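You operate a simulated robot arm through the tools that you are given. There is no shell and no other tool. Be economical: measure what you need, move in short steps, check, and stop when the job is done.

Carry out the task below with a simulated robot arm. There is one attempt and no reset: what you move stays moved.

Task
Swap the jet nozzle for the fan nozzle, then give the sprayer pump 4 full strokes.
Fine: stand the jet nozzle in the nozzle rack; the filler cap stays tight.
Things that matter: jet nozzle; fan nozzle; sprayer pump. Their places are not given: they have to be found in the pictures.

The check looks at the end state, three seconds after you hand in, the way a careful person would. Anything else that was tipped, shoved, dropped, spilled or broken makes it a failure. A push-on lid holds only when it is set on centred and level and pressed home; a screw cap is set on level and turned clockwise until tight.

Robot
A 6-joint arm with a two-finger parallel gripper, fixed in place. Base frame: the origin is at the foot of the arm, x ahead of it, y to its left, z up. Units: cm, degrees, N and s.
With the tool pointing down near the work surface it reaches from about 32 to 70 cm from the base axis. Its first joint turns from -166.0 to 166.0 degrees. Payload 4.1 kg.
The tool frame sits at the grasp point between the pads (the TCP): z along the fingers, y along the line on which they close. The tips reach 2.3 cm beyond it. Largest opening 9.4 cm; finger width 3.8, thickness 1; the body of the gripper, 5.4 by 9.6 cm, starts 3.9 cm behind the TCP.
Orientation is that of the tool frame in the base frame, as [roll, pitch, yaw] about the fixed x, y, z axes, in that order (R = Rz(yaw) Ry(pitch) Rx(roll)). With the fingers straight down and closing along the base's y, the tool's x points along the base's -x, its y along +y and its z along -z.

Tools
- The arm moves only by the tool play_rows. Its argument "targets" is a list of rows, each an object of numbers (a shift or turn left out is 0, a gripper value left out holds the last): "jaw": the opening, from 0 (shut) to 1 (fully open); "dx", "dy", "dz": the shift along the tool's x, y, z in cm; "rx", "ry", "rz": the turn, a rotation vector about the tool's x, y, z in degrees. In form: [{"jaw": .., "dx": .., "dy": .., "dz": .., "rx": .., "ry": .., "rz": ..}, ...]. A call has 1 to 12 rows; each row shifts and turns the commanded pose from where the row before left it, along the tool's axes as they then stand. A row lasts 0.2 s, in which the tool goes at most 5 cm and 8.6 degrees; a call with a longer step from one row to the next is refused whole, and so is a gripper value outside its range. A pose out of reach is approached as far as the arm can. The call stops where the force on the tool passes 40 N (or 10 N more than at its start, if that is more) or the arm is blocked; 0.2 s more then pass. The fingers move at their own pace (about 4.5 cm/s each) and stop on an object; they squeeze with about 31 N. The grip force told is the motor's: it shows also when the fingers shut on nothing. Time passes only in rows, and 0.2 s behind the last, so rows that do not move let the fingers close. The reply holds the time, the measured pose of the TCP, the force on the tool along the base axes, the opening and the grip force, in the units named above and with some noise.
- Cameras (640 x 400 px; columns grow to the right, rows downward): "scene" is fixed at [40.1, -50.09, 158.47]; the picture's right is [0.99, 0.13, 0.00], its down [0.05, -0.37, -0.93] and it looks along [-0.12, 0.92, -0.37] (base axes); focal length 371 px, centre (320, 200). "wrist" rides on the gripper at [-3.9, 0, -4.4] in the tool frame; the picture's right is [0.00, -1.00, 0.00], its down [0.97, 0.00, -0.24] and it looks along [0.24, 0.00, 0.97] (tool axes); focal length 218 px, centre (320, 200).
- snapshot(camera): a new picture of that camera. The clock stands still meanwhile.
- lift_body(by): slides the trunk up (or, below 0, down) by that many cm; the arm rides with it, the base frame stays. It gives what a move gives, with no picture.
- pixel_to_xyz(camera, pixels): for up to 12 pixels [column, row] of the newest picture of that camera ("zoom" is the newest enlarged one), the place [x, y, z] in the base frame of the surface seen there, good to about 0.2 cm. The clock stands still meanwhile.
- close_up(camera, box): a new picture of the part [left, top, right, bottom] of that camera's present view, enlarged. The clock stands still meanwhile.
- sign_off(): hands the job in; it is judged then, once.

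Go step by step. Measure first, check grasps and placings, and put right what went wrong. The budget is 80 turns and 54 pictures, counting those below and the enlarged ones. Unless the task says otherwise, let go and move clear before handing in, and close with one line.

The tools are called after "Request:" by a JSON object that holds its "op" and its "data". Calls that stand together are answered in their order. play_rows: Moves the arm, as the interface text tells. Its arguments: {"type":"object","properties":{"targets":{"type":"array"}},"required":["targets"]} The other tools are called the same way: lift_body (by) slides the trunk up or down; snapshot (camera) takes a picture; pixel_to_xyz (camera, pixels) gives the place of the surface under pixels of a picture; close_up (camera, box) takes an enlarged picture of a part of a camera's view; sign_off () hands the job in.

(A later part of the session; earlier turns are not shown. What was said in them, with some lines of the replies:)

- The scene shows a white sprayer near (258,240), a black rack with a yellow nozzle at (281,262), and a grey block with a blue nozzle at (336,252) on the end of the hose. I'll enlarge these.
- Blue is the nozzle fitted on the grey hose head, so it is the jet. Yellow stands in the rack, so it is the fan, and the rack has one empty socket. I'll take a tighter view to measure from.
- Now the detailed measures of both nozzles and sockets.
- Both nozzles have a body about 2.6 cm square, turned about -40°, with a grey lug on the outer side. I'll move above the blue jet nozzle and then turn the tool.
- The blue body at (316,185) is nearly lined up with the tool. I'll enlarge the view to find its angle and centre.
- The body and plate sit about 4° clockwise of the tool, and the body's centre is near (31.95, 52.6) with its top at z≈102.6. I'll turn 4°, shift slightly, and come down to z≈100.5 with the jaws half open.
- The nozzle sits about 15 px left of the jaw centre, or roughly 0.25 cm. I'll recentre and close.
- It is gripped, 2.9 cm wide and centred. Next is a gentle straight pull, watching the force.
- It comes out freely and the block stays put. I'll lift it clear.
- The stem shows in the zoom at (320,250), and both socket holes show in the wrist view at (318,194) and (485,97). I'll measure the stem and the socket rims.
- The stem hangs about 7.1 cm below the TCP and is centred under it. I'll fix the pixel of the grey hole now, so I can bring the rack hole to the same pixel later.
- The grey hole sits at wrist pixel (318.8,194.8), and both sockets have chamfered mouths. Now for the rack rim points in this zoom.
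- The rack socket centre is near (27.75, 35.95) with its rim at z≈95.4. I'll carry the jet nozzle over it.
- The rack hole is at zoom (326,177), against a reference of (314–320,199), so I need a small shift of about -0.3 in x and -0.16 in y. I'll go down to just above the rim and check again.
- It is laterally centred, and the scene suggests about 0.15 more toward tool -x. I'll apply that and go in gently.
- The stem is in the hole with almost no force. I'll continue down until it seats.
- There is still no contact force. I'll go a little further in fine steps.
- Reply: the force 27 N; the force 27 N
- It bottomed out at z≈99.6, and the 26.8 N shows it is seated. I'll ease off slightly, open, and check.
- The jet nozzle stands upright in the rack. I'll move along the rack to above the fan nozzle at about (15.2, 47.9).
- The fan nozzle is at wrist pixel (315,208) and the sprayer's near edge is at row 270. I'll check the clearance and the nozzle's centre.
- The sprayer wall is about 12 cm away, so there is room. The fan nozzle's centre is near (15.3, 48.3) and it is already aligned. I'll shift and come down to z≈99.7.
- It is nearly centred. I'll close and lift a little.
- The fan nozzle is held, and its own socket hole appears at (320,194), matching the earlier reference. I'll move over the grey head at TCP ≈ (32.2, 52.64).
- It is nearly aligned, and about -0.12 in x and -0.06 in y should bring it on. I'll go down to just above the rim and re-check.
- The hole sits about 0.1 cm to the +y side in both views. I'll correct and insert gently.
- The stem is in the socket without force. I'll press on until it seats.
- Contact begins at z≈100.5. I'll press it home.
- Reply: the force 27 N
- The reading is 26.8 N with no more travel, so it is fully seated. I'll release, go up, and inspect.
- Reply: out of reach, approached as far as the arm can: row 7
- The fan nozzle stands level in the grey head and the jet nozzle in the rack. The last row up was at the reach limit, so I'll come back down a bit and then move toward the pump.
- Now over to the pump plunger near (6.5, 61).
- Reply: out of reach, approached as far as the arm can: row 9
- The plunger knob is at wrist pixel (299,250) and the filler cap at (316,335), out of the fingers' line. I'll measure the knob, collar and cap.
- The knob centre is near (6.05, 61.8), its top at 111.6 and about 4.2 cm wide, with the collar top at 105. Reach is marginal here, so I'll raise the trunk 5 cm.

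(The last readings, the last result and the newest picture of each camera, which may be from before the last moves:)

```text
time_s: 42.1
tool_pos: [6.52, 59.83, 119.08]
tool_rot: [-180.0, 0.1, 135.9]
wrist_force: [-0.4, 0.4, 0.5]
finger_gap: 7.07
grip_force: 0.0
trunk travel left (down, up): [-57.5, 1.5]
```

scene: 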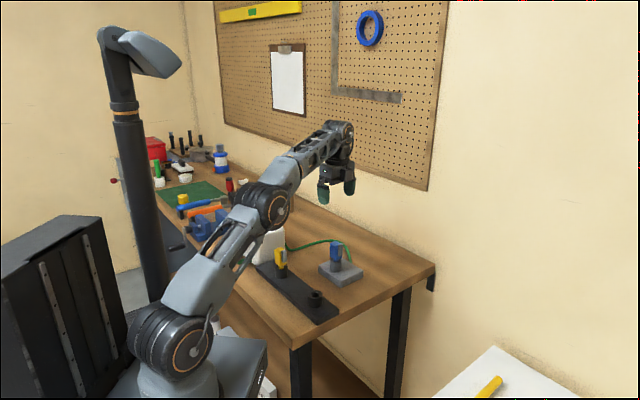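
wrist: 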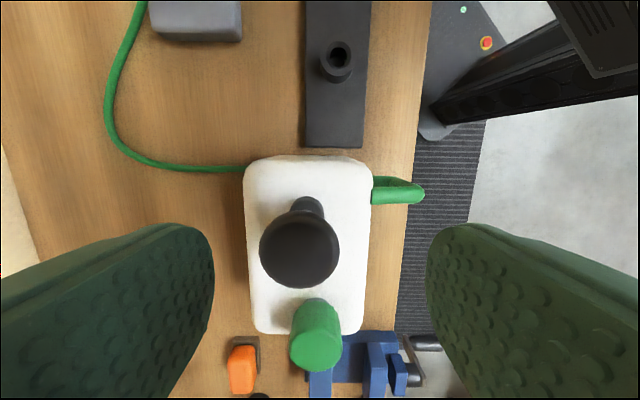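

The command now matches the measured pose. I'll centre over the knob and go down to z≈111.7 with the jaws open around it.

Request:
{"op": "play_rows", "data": {"targets": [{"dx": 0.9, "dy": 0.6}, {"dx": 0.81, "dy": 0.53}, {}, {"dz": 2}, {"dz": 1}, {}]}}

Request:
{"op": "snapshot", "data": {"camera": "wrist"}}

```text
time_s: 43.5
tool_pos: [6.16, 61.36, 115.87]
tool_rot: [-180.0, 0.0, 135.9]
wrist_force: [-0.3, -0.7, -0.1]
finger_gap: 7.07
grip_force: 0.0
out of reach, approached as far as the arm can: row 2
trunk travel left (down, up): [-57.5, 1.5]
```

```text
12 pictures are left
```

wrist: 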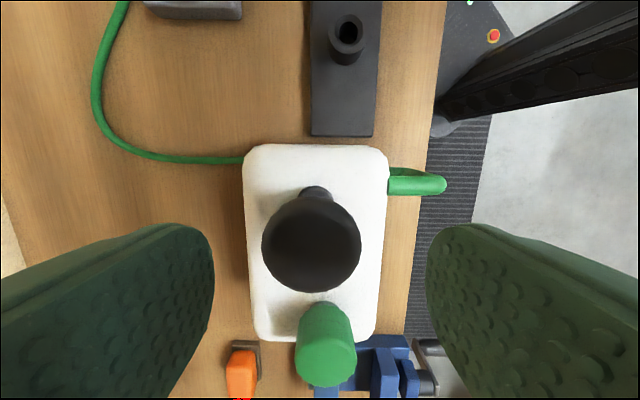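

The knob at (311,240) is about 0.4 to +y and 0.2 to +x. I'll come down and shift.

Request:
{"op": "play_rows", "data": {"targets": [{"dz": 1.5}, {"dx": 0.2, "dy": 0.4}, {"dz": 1.4}, {"dz": 1.2}, {}, {}]}}

Request:
{"op": "snapshot", "data": {"camera": "wrist"}}

```text
time_s: 44.9
tool_pos: [6.15, 61.78, 111.7]
tool_rot: [180.0, 0.0, 136.0]
wrist_force: [-0.3, -0.6, 0.8]
finger_gap: 7.04
grip_force: 0.2
trunk travel left (down, up): [-57.5, 1.5]
```

```text
11 pictures are left
```

wrist: 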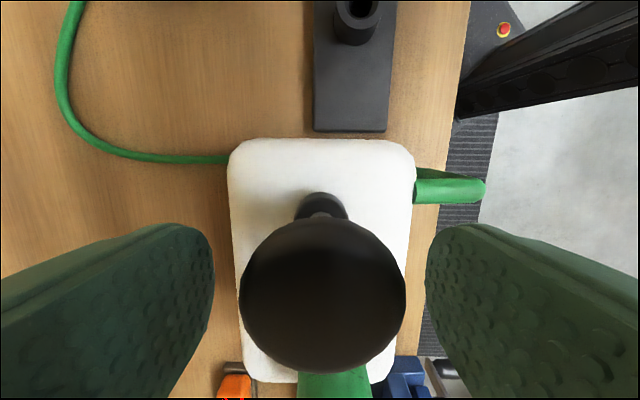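

The knob is centred between the pads at column 322. I'll close on it.

Request:
{"op": "play_rows", "data": {"targets": [{"jaw": 0.5}, {}, {"jaw": 0.3}, {"jaw": 0.1}, {}, {}]}}

Request:
{"op": "play_rows", "data": {"targets": [{"dz": 0.5}, {"dz": 0.5}, {}]}}

```text
time_s: 46.3
tool_pos: [6.09, 61.79, 111.78]
tool_rot: [-180.0, 0.0, 136.1]
wrist_force: [-1.1, -3.1, 0.2]
finger_gap: 4.7
grip_force: 30.4
trunk travel left (down, up): [-57.5, 1.5]
```

```text
time_s: 47.1
tool_pos: [6.21, 61.84, 110.54]
tool_rot: [179.9, 0.0, 136.0]
wrist_force: [-2.3, 2.6, 1.4]
finger_gap: 4.66
grip_force: 30.9
trunk travel left (down, up): [-57.5, 1.5]
```

I hold the knob (4.7 cm) and pushing takes little force. I'll check that the plunger follows.

Request:
{"op": "play_rows", "data": {"targets": [{"dz": 0.5}, {"dz": 0.5}, {"dz": 0.5}, {}]}}

Request:
{"op": "close_up", "data": {"camera": "scene", "box": [212, 180, 308, 260]}}

```text
time_s: 48.1
tool_pos: [6.17, 61.71, 109.17]
tool_rot: [-180.0, -0.1, 135.9]
wrist_force: [1.6, 1.1, 1.4]
finger_gap: 4.72
grip_force: 31.2
trunk travel left (down, up): [-57.5, 1.5]
```

```text
5.00 times, centred on (260, 220) of scene
```

zoom: 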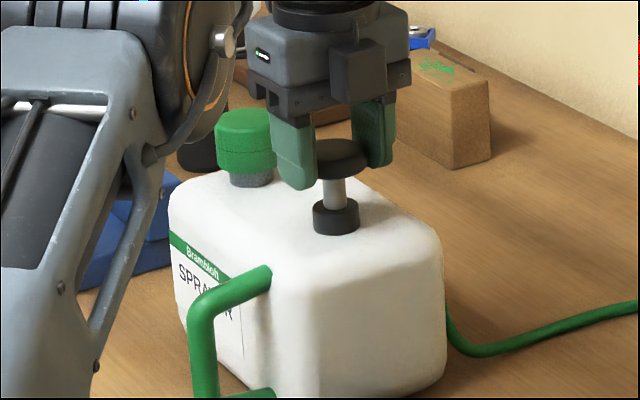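

The plunger follows the fingers down. I'll continue to its bottom stop.

Request:
{"op": "play_rows", "data": {"targets": [{"dz": 0.4}, {"dz": 0.4}, {"dz": 0.3}, {"dz": 0.3}, {"dz": 0.3}, {}]}}

Request:
{"op": "play_rows", "data": {"targets": [{"dz": 0.3}, {"dz": 0.3}, {"dz": 0.3}, {}]}}

```text
time_s: 49.5
tool_pos: [6.21, 61.55, 107.9]
tool_rot: [179.8, -0.2, 135.9]
wrist_force: [3.8, 7.7, 27.1]
finger_gap: 4.74
grip_force: 31.5
trunk travel left (down, up): [-57.5, 1.5]
```

```text
time_s: 50.5
tool_pos: [6.12, 61.55, 106.89]
tool_rot: [179.8, -0.1, 136.0]
wrist_force: [5.6, 6.0, 26.3]
finger_gap: 4.7
grip_force: 31.0
trunk travel left (down, up): [-57.5, 1.5]
```

Force rose to 27 N near z=107.9, and after that the fingers moved to 106.9, possibly slipping. I'll look.

Request:
{"op": "close_up", "data": {"camera": "scene", "box": [236, 195, 300, 245]}}

```text
8.00 times, centred on (268, 220) of scene
```

zoom: 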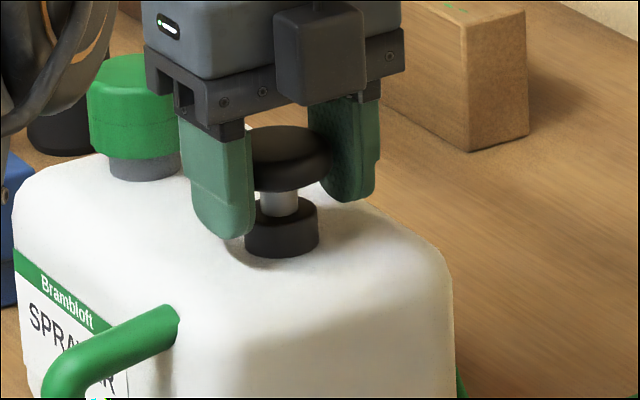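

The fingers slipped about 1 cm down the knob, so the plunger is at its stop with about 1 cm of shaft left showing. I'll measure the knob height.

Request:
{"op": "pixel_to_xyz", "data": {"camera": "zoom", "pixels": [[288, 140], [288, 128], [288, 185], [280, 198], [280, 212], [285, 240], [225, 233], [345, 198]]}}

```text
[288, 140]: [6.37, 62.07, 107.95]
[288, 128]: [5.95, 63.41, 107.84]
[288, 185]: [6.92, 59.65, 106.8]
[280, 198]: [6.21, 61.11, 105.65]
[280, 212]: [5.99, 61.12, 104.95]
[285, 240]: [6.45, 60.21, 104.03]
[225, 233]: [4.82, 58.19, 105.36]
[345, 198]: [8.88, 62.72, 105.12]
```

The knob dropped from 111.6 to 107.95, a 3.65 cm stroke to a hard stop. Now I'll pull up carefully and watch the force so I don't lift the tank.

Request:
{"op": "play_rows", "data": {"targets": [{"dz": -0.6}, {"dz": -0.7}, {"dz": -0.7}, {"dz": -0.7}, {"dz": -0.5}, {}]}}

Request:
{"op": "play_rows", "data": {"targets": [{"dz": -0.2}, {"dz": -0.2}, {}]}}

```text
time_s: 51.9
tool_pos: [6.06, 61.41, 109.73]
tool_rot: [-179.9, 0.0, 136.0]
wrist_force: [0.0, -3.3, 0.6]
finger_gap: 4.68
grip_force: 30.9
trunk travel left (down, up): [-57.5, 1.5]
```

```text
time_s: 52.7
tool_pos: [6.15, 61.54, 110.23]
tool_rot: [180.0, 0.0, 136.1]
wrist_force: [-0.1, -1.9, 1.0]
finger_gap: 4.69
grip_force: 30.7
trunk travel left (down, up): [-57.5, 1.5]
```

There is no stop yet, and the top is expected near 110.6. I'll use small steps.

Request:
{"op": "play_rows", "data": {"targets": [{"dz": -0.15}, {"dz": -0.15}, {}]}}

Request:
{"op": "play_rows", "data": {"targets": [{"dz": -0.12}, {}]}}

Request:
{"op": "close_up", "data": {"camera": "scene", "box": [236, 190, 300, 240]}}

```text
time_s: 53.5
tool_pos: [6.24, 61.57, 110.33]
tool_rot: [-179.9, 0.0, 136.0]
wrist_force: [-0.7, -0.4, 1.4]
finger_gap: 4.73
grip_force: 31.0
trunk travel left (down, up): [-57.5, 1.5]
```

```text
time_s: 54.1
tool_pos: [6.18, 61.75, 110.63]
tool_rot: [-180.0, 0.1, 136.0]
wrist_force: [0.4, -0.3, -0.3]
finger_gap: 4.72
grip_force: 30.9
trunk travel left (down, up): [-57.5, 1.5]
```

```text
8.00 times, centred on (268, 215) of scene
```

zoom: 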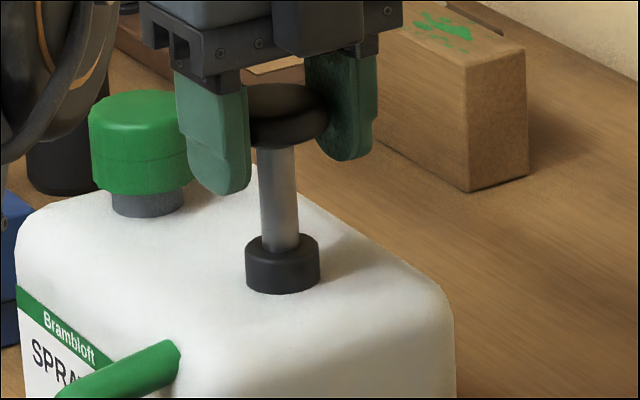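

The plunger is up again. I'll verify the knob height and pull a touch more.

Request:
{"op": "pixel_to_xyz", "data": {"camera": "zoom", "pixels": [[280, 92], [290, 100], [270, 100], [285, 140], [278, 152], [283, 238]]}}

Request:
{"op": "play_rows", "data": {"targets": [{"dz": -0.12}, {}]}}

Request:
{"op": "play_rows", "data": {"targets": [{"dz": -0.12}, {}]}}

```text
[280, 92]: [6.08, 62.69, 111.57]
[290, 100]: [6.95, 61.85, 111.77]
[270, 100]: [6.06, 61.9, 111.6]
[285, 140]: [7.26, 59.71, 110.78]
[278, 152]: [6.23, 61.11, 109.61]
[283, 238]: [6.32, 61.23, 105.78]
```

```text
time_s: 54.7
tool_pos: [6.25, 61.76, 110.64]
tool_rot: [179.9, 0.0, 136.0]
wrist_force: [-0.3, 0.0, -6.1]
finger_gap: 4.69
grip_force: 31.1
trunk travel left (down, up): [-57.5, 1.5]
```

```text
time_s: 55.3
tool_pos: [6.26, 61.71, 110.87]
tool_rot: [180.0, 0.0, 136.1]
wrist_force: [0.6, 0.7, -5.6]
finger_gap: 4.72
grip_force: 31.2
trunk travel left (down, up): [-57.5, 1.5]
```

The -6 N reading marks the top stop, so stroke 1 is complete, with the stops at TCP ≈110.65 and ≈107. Here is stroke 2 down.

Request:
{"op": "play_rows", "data": {"targets": [{"dz": 0.5}, {"dz": 0.5}, {"dz": 0.5}, {"dz": 0.5}, {"dz": 0.5}, {"dz": 0.5}, {"dz": 0.4}, {"dz": 0.3}, {"dz": 0.2}, {"dz": 0.15}, {}]}}

```text
time_s: 57.7
tool_pos: [6.25, 61.6, 106.98]
tool_rot: [-180.0, -0.1, 136.0]
wrist_force: [1.7, -1.7, 4.8]
finger_gap: 4.69
grip_force: 30.9
trunk travel left (down, up): [-57.5, 1.5]
```

It is just touching the bottom stop. I'll press slightly more to confirm.

Request:
{"op": "play_rows", "data": {"targets": [{"dz": 0.15}, {"dz": 0.1}, {}]}}

Request:
{"op": "play_rows", "data": {"targets": [{"dz": -0.3}, {"dz": -0.5}, {"dz": -0.5}, {"dz": -0.5}, {"dz": -0.5}, {"dz": -0.5}, {"dz": -0.5}, {"dz": -0.3}, {"dz": -0.2}, {}]}}

```text
time_s: 58.5
tool_pos: [6.15, 61.63, 106.77]
tool_rot: [179.9, -0.2, 136.0]
wrist_force: [1.7, 3.5, 15.6]
finger_gap: 4.7
grip_force: 31.1
trunk travel left (down, up): [-57.5, 1.5]
```

```text
time_s: 60.7
tool_pos: [6.2, 61.5, 110.35]
tool_rot: [180.0, 0.1, 136.0]
wrist_force: [-1.4, -2.6, -0.8]
finger_gap: 4.7
grip_force: 31.0
trunk travel left (down, up): [-57.5, 1.5]
```

The bottom is confirmed at 15.6 N. Now a little further up to find the top stop.

Request:
{"op": "play_rows", "data": {"targets": [{"dz": -0.15}, {"dz": -0.15}, {}]}}

Request:
{"op": "play_rows", "data": {"targets": [{"dz": -0.1}, {}]}}

```text
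time_s: 61.5
tool_pos: [6.18, 61.63, 110.57]
tool_rot: [180.0, 0.2, 135.9]
wrist_force: [0.3, 0.2, -6.3]
finger_gap: 4.69
grip_force: 30.8
trunk travel left (down, up): [-57.5, 1.5]
```

```text
time_s: 62.1
tool_pos: [6.19, 61.74, 110.65]
tool_rot: [180.0, 0.0, 136.0]
wrist_force: [-1.1, 0.1, -6.5]
finger_gap: 4.71
grip_force: 31.6
trunk travel left (down, up): [-57.5, 1.5]
```

The top stop is reached at -6.3 N. Stroke 3, down and up.

Request:
{"op": "play_rows", "data": {"targets": [{"dz": 0.5}, {"dz": 0.5}, {"dz": 0.5}, {"dz": 0.5}, {"dz": 0.5}, {"dz": 0.5}, {"dz": 0.4}, {"dz": 0.3}, {"dz": 0.2}, {"dz": 0.15}, {}]}}

Request:
{"op": "play_rows", "data": {"targets": [{"dz": -0.3}, {"dz": -0.5}, {"dz": -0.5}, {"dz": -0.5}, {"dz": -0.5}, {"dz": -0.5}, {"dz": -0.5}, {"dz": -0.3}, {"dz": -0.3}, {"dz": -0.1}, {}]}}

```text
time_s: 64.5
tool_pos: [6.25, 61.66, 106.88]
tool_rot: [179.8, -0.1, 136.1]
wrist_force: [-0.9, 1.8, 13.5]
finger_gap: 4.7
grip_force: 30.9
trunk travel left (down, up): [-57.5, 1.5]
```

```text
time_s: 66.9
tool_pos: [6.22, 61.68, 110.73]
tool_rot: [180.0, -0.1, 136.0]
wrist_force: [-0.4, -0.7, -6.7]
finger_gap: 4.7
grip_force: 31.5
trunk travel left (down, up): [-57.5, 1.5]
```

Stroke 3 hit both stops, at 13.5 N and -6.7 N. Stroke 4 the same way, finishing with the plunger up and the pull eased off.

Request:
{"op": "play_rows", "data": {"targets": [{"dz": 0.5}, {"dz": 0.5}, {"dz": 0.5}, {"dz": 0.5}, {"dz": 0.5}, {"dz": 0.5}, {"dz": 0.4}, {"dz": 0.3}, {"dz": 0.2}, {"dz": 0.15}, {}]}}

Request:
{"op": "play_rows", "data": {"targets": [{"dz": -0.3}, {"dz": -0.5}, {"dz": -0.5}, {"dz": -0.5}, {"dz": -0.5}, {"dz": -0.5}, {"dz": -0.5}, {"dz": -0.3}, {"dz": -0.3}, {"dz": -0.1}, {}]}}

```text
time_s: 69.3
tool_pos: [6.13, 61.55, 106.7]
tool_rot: [179.8, -0.1, 136.0]
wrist_force: [-1.0, 5.8, 17.1]
finger_gap: 4.69
grip_force: 30.9
trunk travel left (down, up): [-57.5, 1.5]
```

```text
time_s: 71.7
tool_pos: [6.28, 61.67, 110.69]
tool_rot: [-180.0, 0.0, 136.0]
wrist_force: [0.1, 0.2, -6.2]
finger_gap: 4.67
grip_force: 31.1
trunk travel left (down, up): [-57.5, 1.5]
```

All four strokes hit both stops. I'll ease off, open, rise straight up and check.

Request:
{"op": "play_rows", "data": {"targets": [{"dz": 0.1}, {"jaw": 0.75}, {}, {}, {"dz": -1.5}, {"dz": -1.5}, {"dz": -1.5}, {}]}}

Request:
{"op": "play_rows", "data": {"targets": [{"dz": -1, "dx": -2.5, "dy": -2.5}, {"dx": -2.5, "dy": -2.5, "dz": -1}, {"dx": -2.5, "dy": -2.5, "dz": -1}, {"dx": -2.5, "dy": -2.5, "dz": -1}, {"dy": -3, "dz": -1}, {"dy": -3}, {}]}}

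Request:
{"op": "close_up", "data": {"camera": "scene", "box": [200, 170, 380, 320]}}

Request:
{"op": "snapshot", "data": {"camera": "wrist"}}

```text
time_s: 73.5
tool_pos: [6.19, 61.51, 115.07]
tool_rot: [-179.9, 0.1, 136.0]
wrist_force: [0.4, -0.9, 0.4]
finger_gap: 7.05
grip_force: 0.1
trunk travel left (down, up): [-57.5, 1.5]
```

```text
time_s: 75.1
tool_pos: [1.85, 43.1, 120.05]
tool_rot: [-180.0, 0.0, 136.0]
wrist_force: [0.6, 0.2, -0.1]
finger_gap: 7.05
grip_force: 0.1
trunk travel left (down, up): [-57.5, 1.5]
```

```text
2.67 times, centred on (290, 245) of scene
```

zoom: 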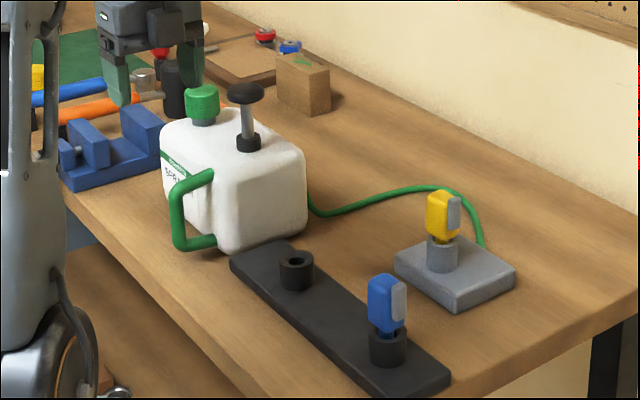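

```text
6 pictures are left
```

wrist: 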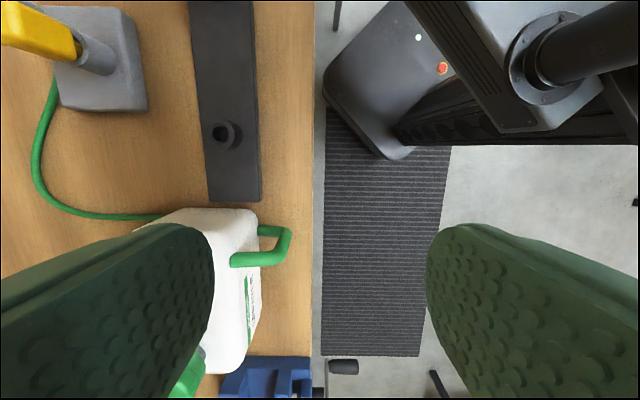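

Everything stands in place. One last measurement of heights for the yellow top (437,196), the blue top (383,280) and the sprayer parts.

Request:
{"op": "pixel_to_xyz", "data": {"camera": "zoom", "pixels": [[437, 193], [452, 201], [383, 279], [398, 288], [245, 90], [203, 92], [220, 245]]}}

Request:
{"op": "close_up", "data": {"camera": "scene", "box": [288, 230, 368, 300]}}

```text
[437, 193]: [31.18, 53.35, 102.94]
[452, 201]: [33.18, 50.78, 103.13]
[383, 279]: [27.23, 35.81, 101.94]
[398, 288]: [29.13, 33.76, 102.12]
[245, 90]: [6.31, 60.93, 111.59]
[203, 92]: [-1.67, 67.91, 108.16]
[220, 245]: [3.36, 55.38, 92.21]
```

```text
5.71 times, centred on (328, 265) of scene
```

zoom: 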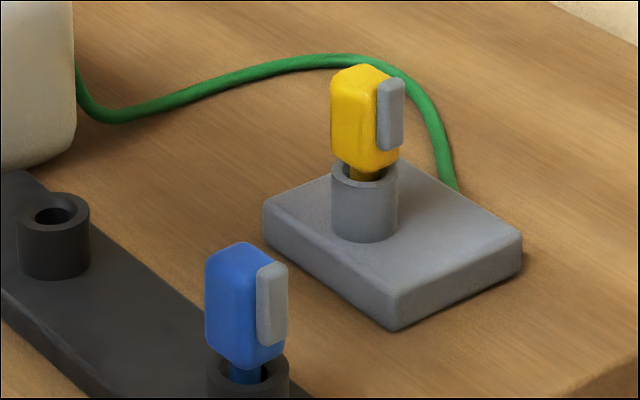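

The fan nozzle is seated at the height the jet nozzle had (lug top at 103.1), the jet nozzle stands in the rack at the fan's old height (102.1), and the sprayer and its cap are where they were. I'm handing in.

Request:
{"op": "sign_off", "data": {}}

```text
The job is handed in.
```

The fan nozzle is fitted on the sprayer, the jet nozzle stands in the rack, and the pump got 4 full strokes; I never touched the filler cap.
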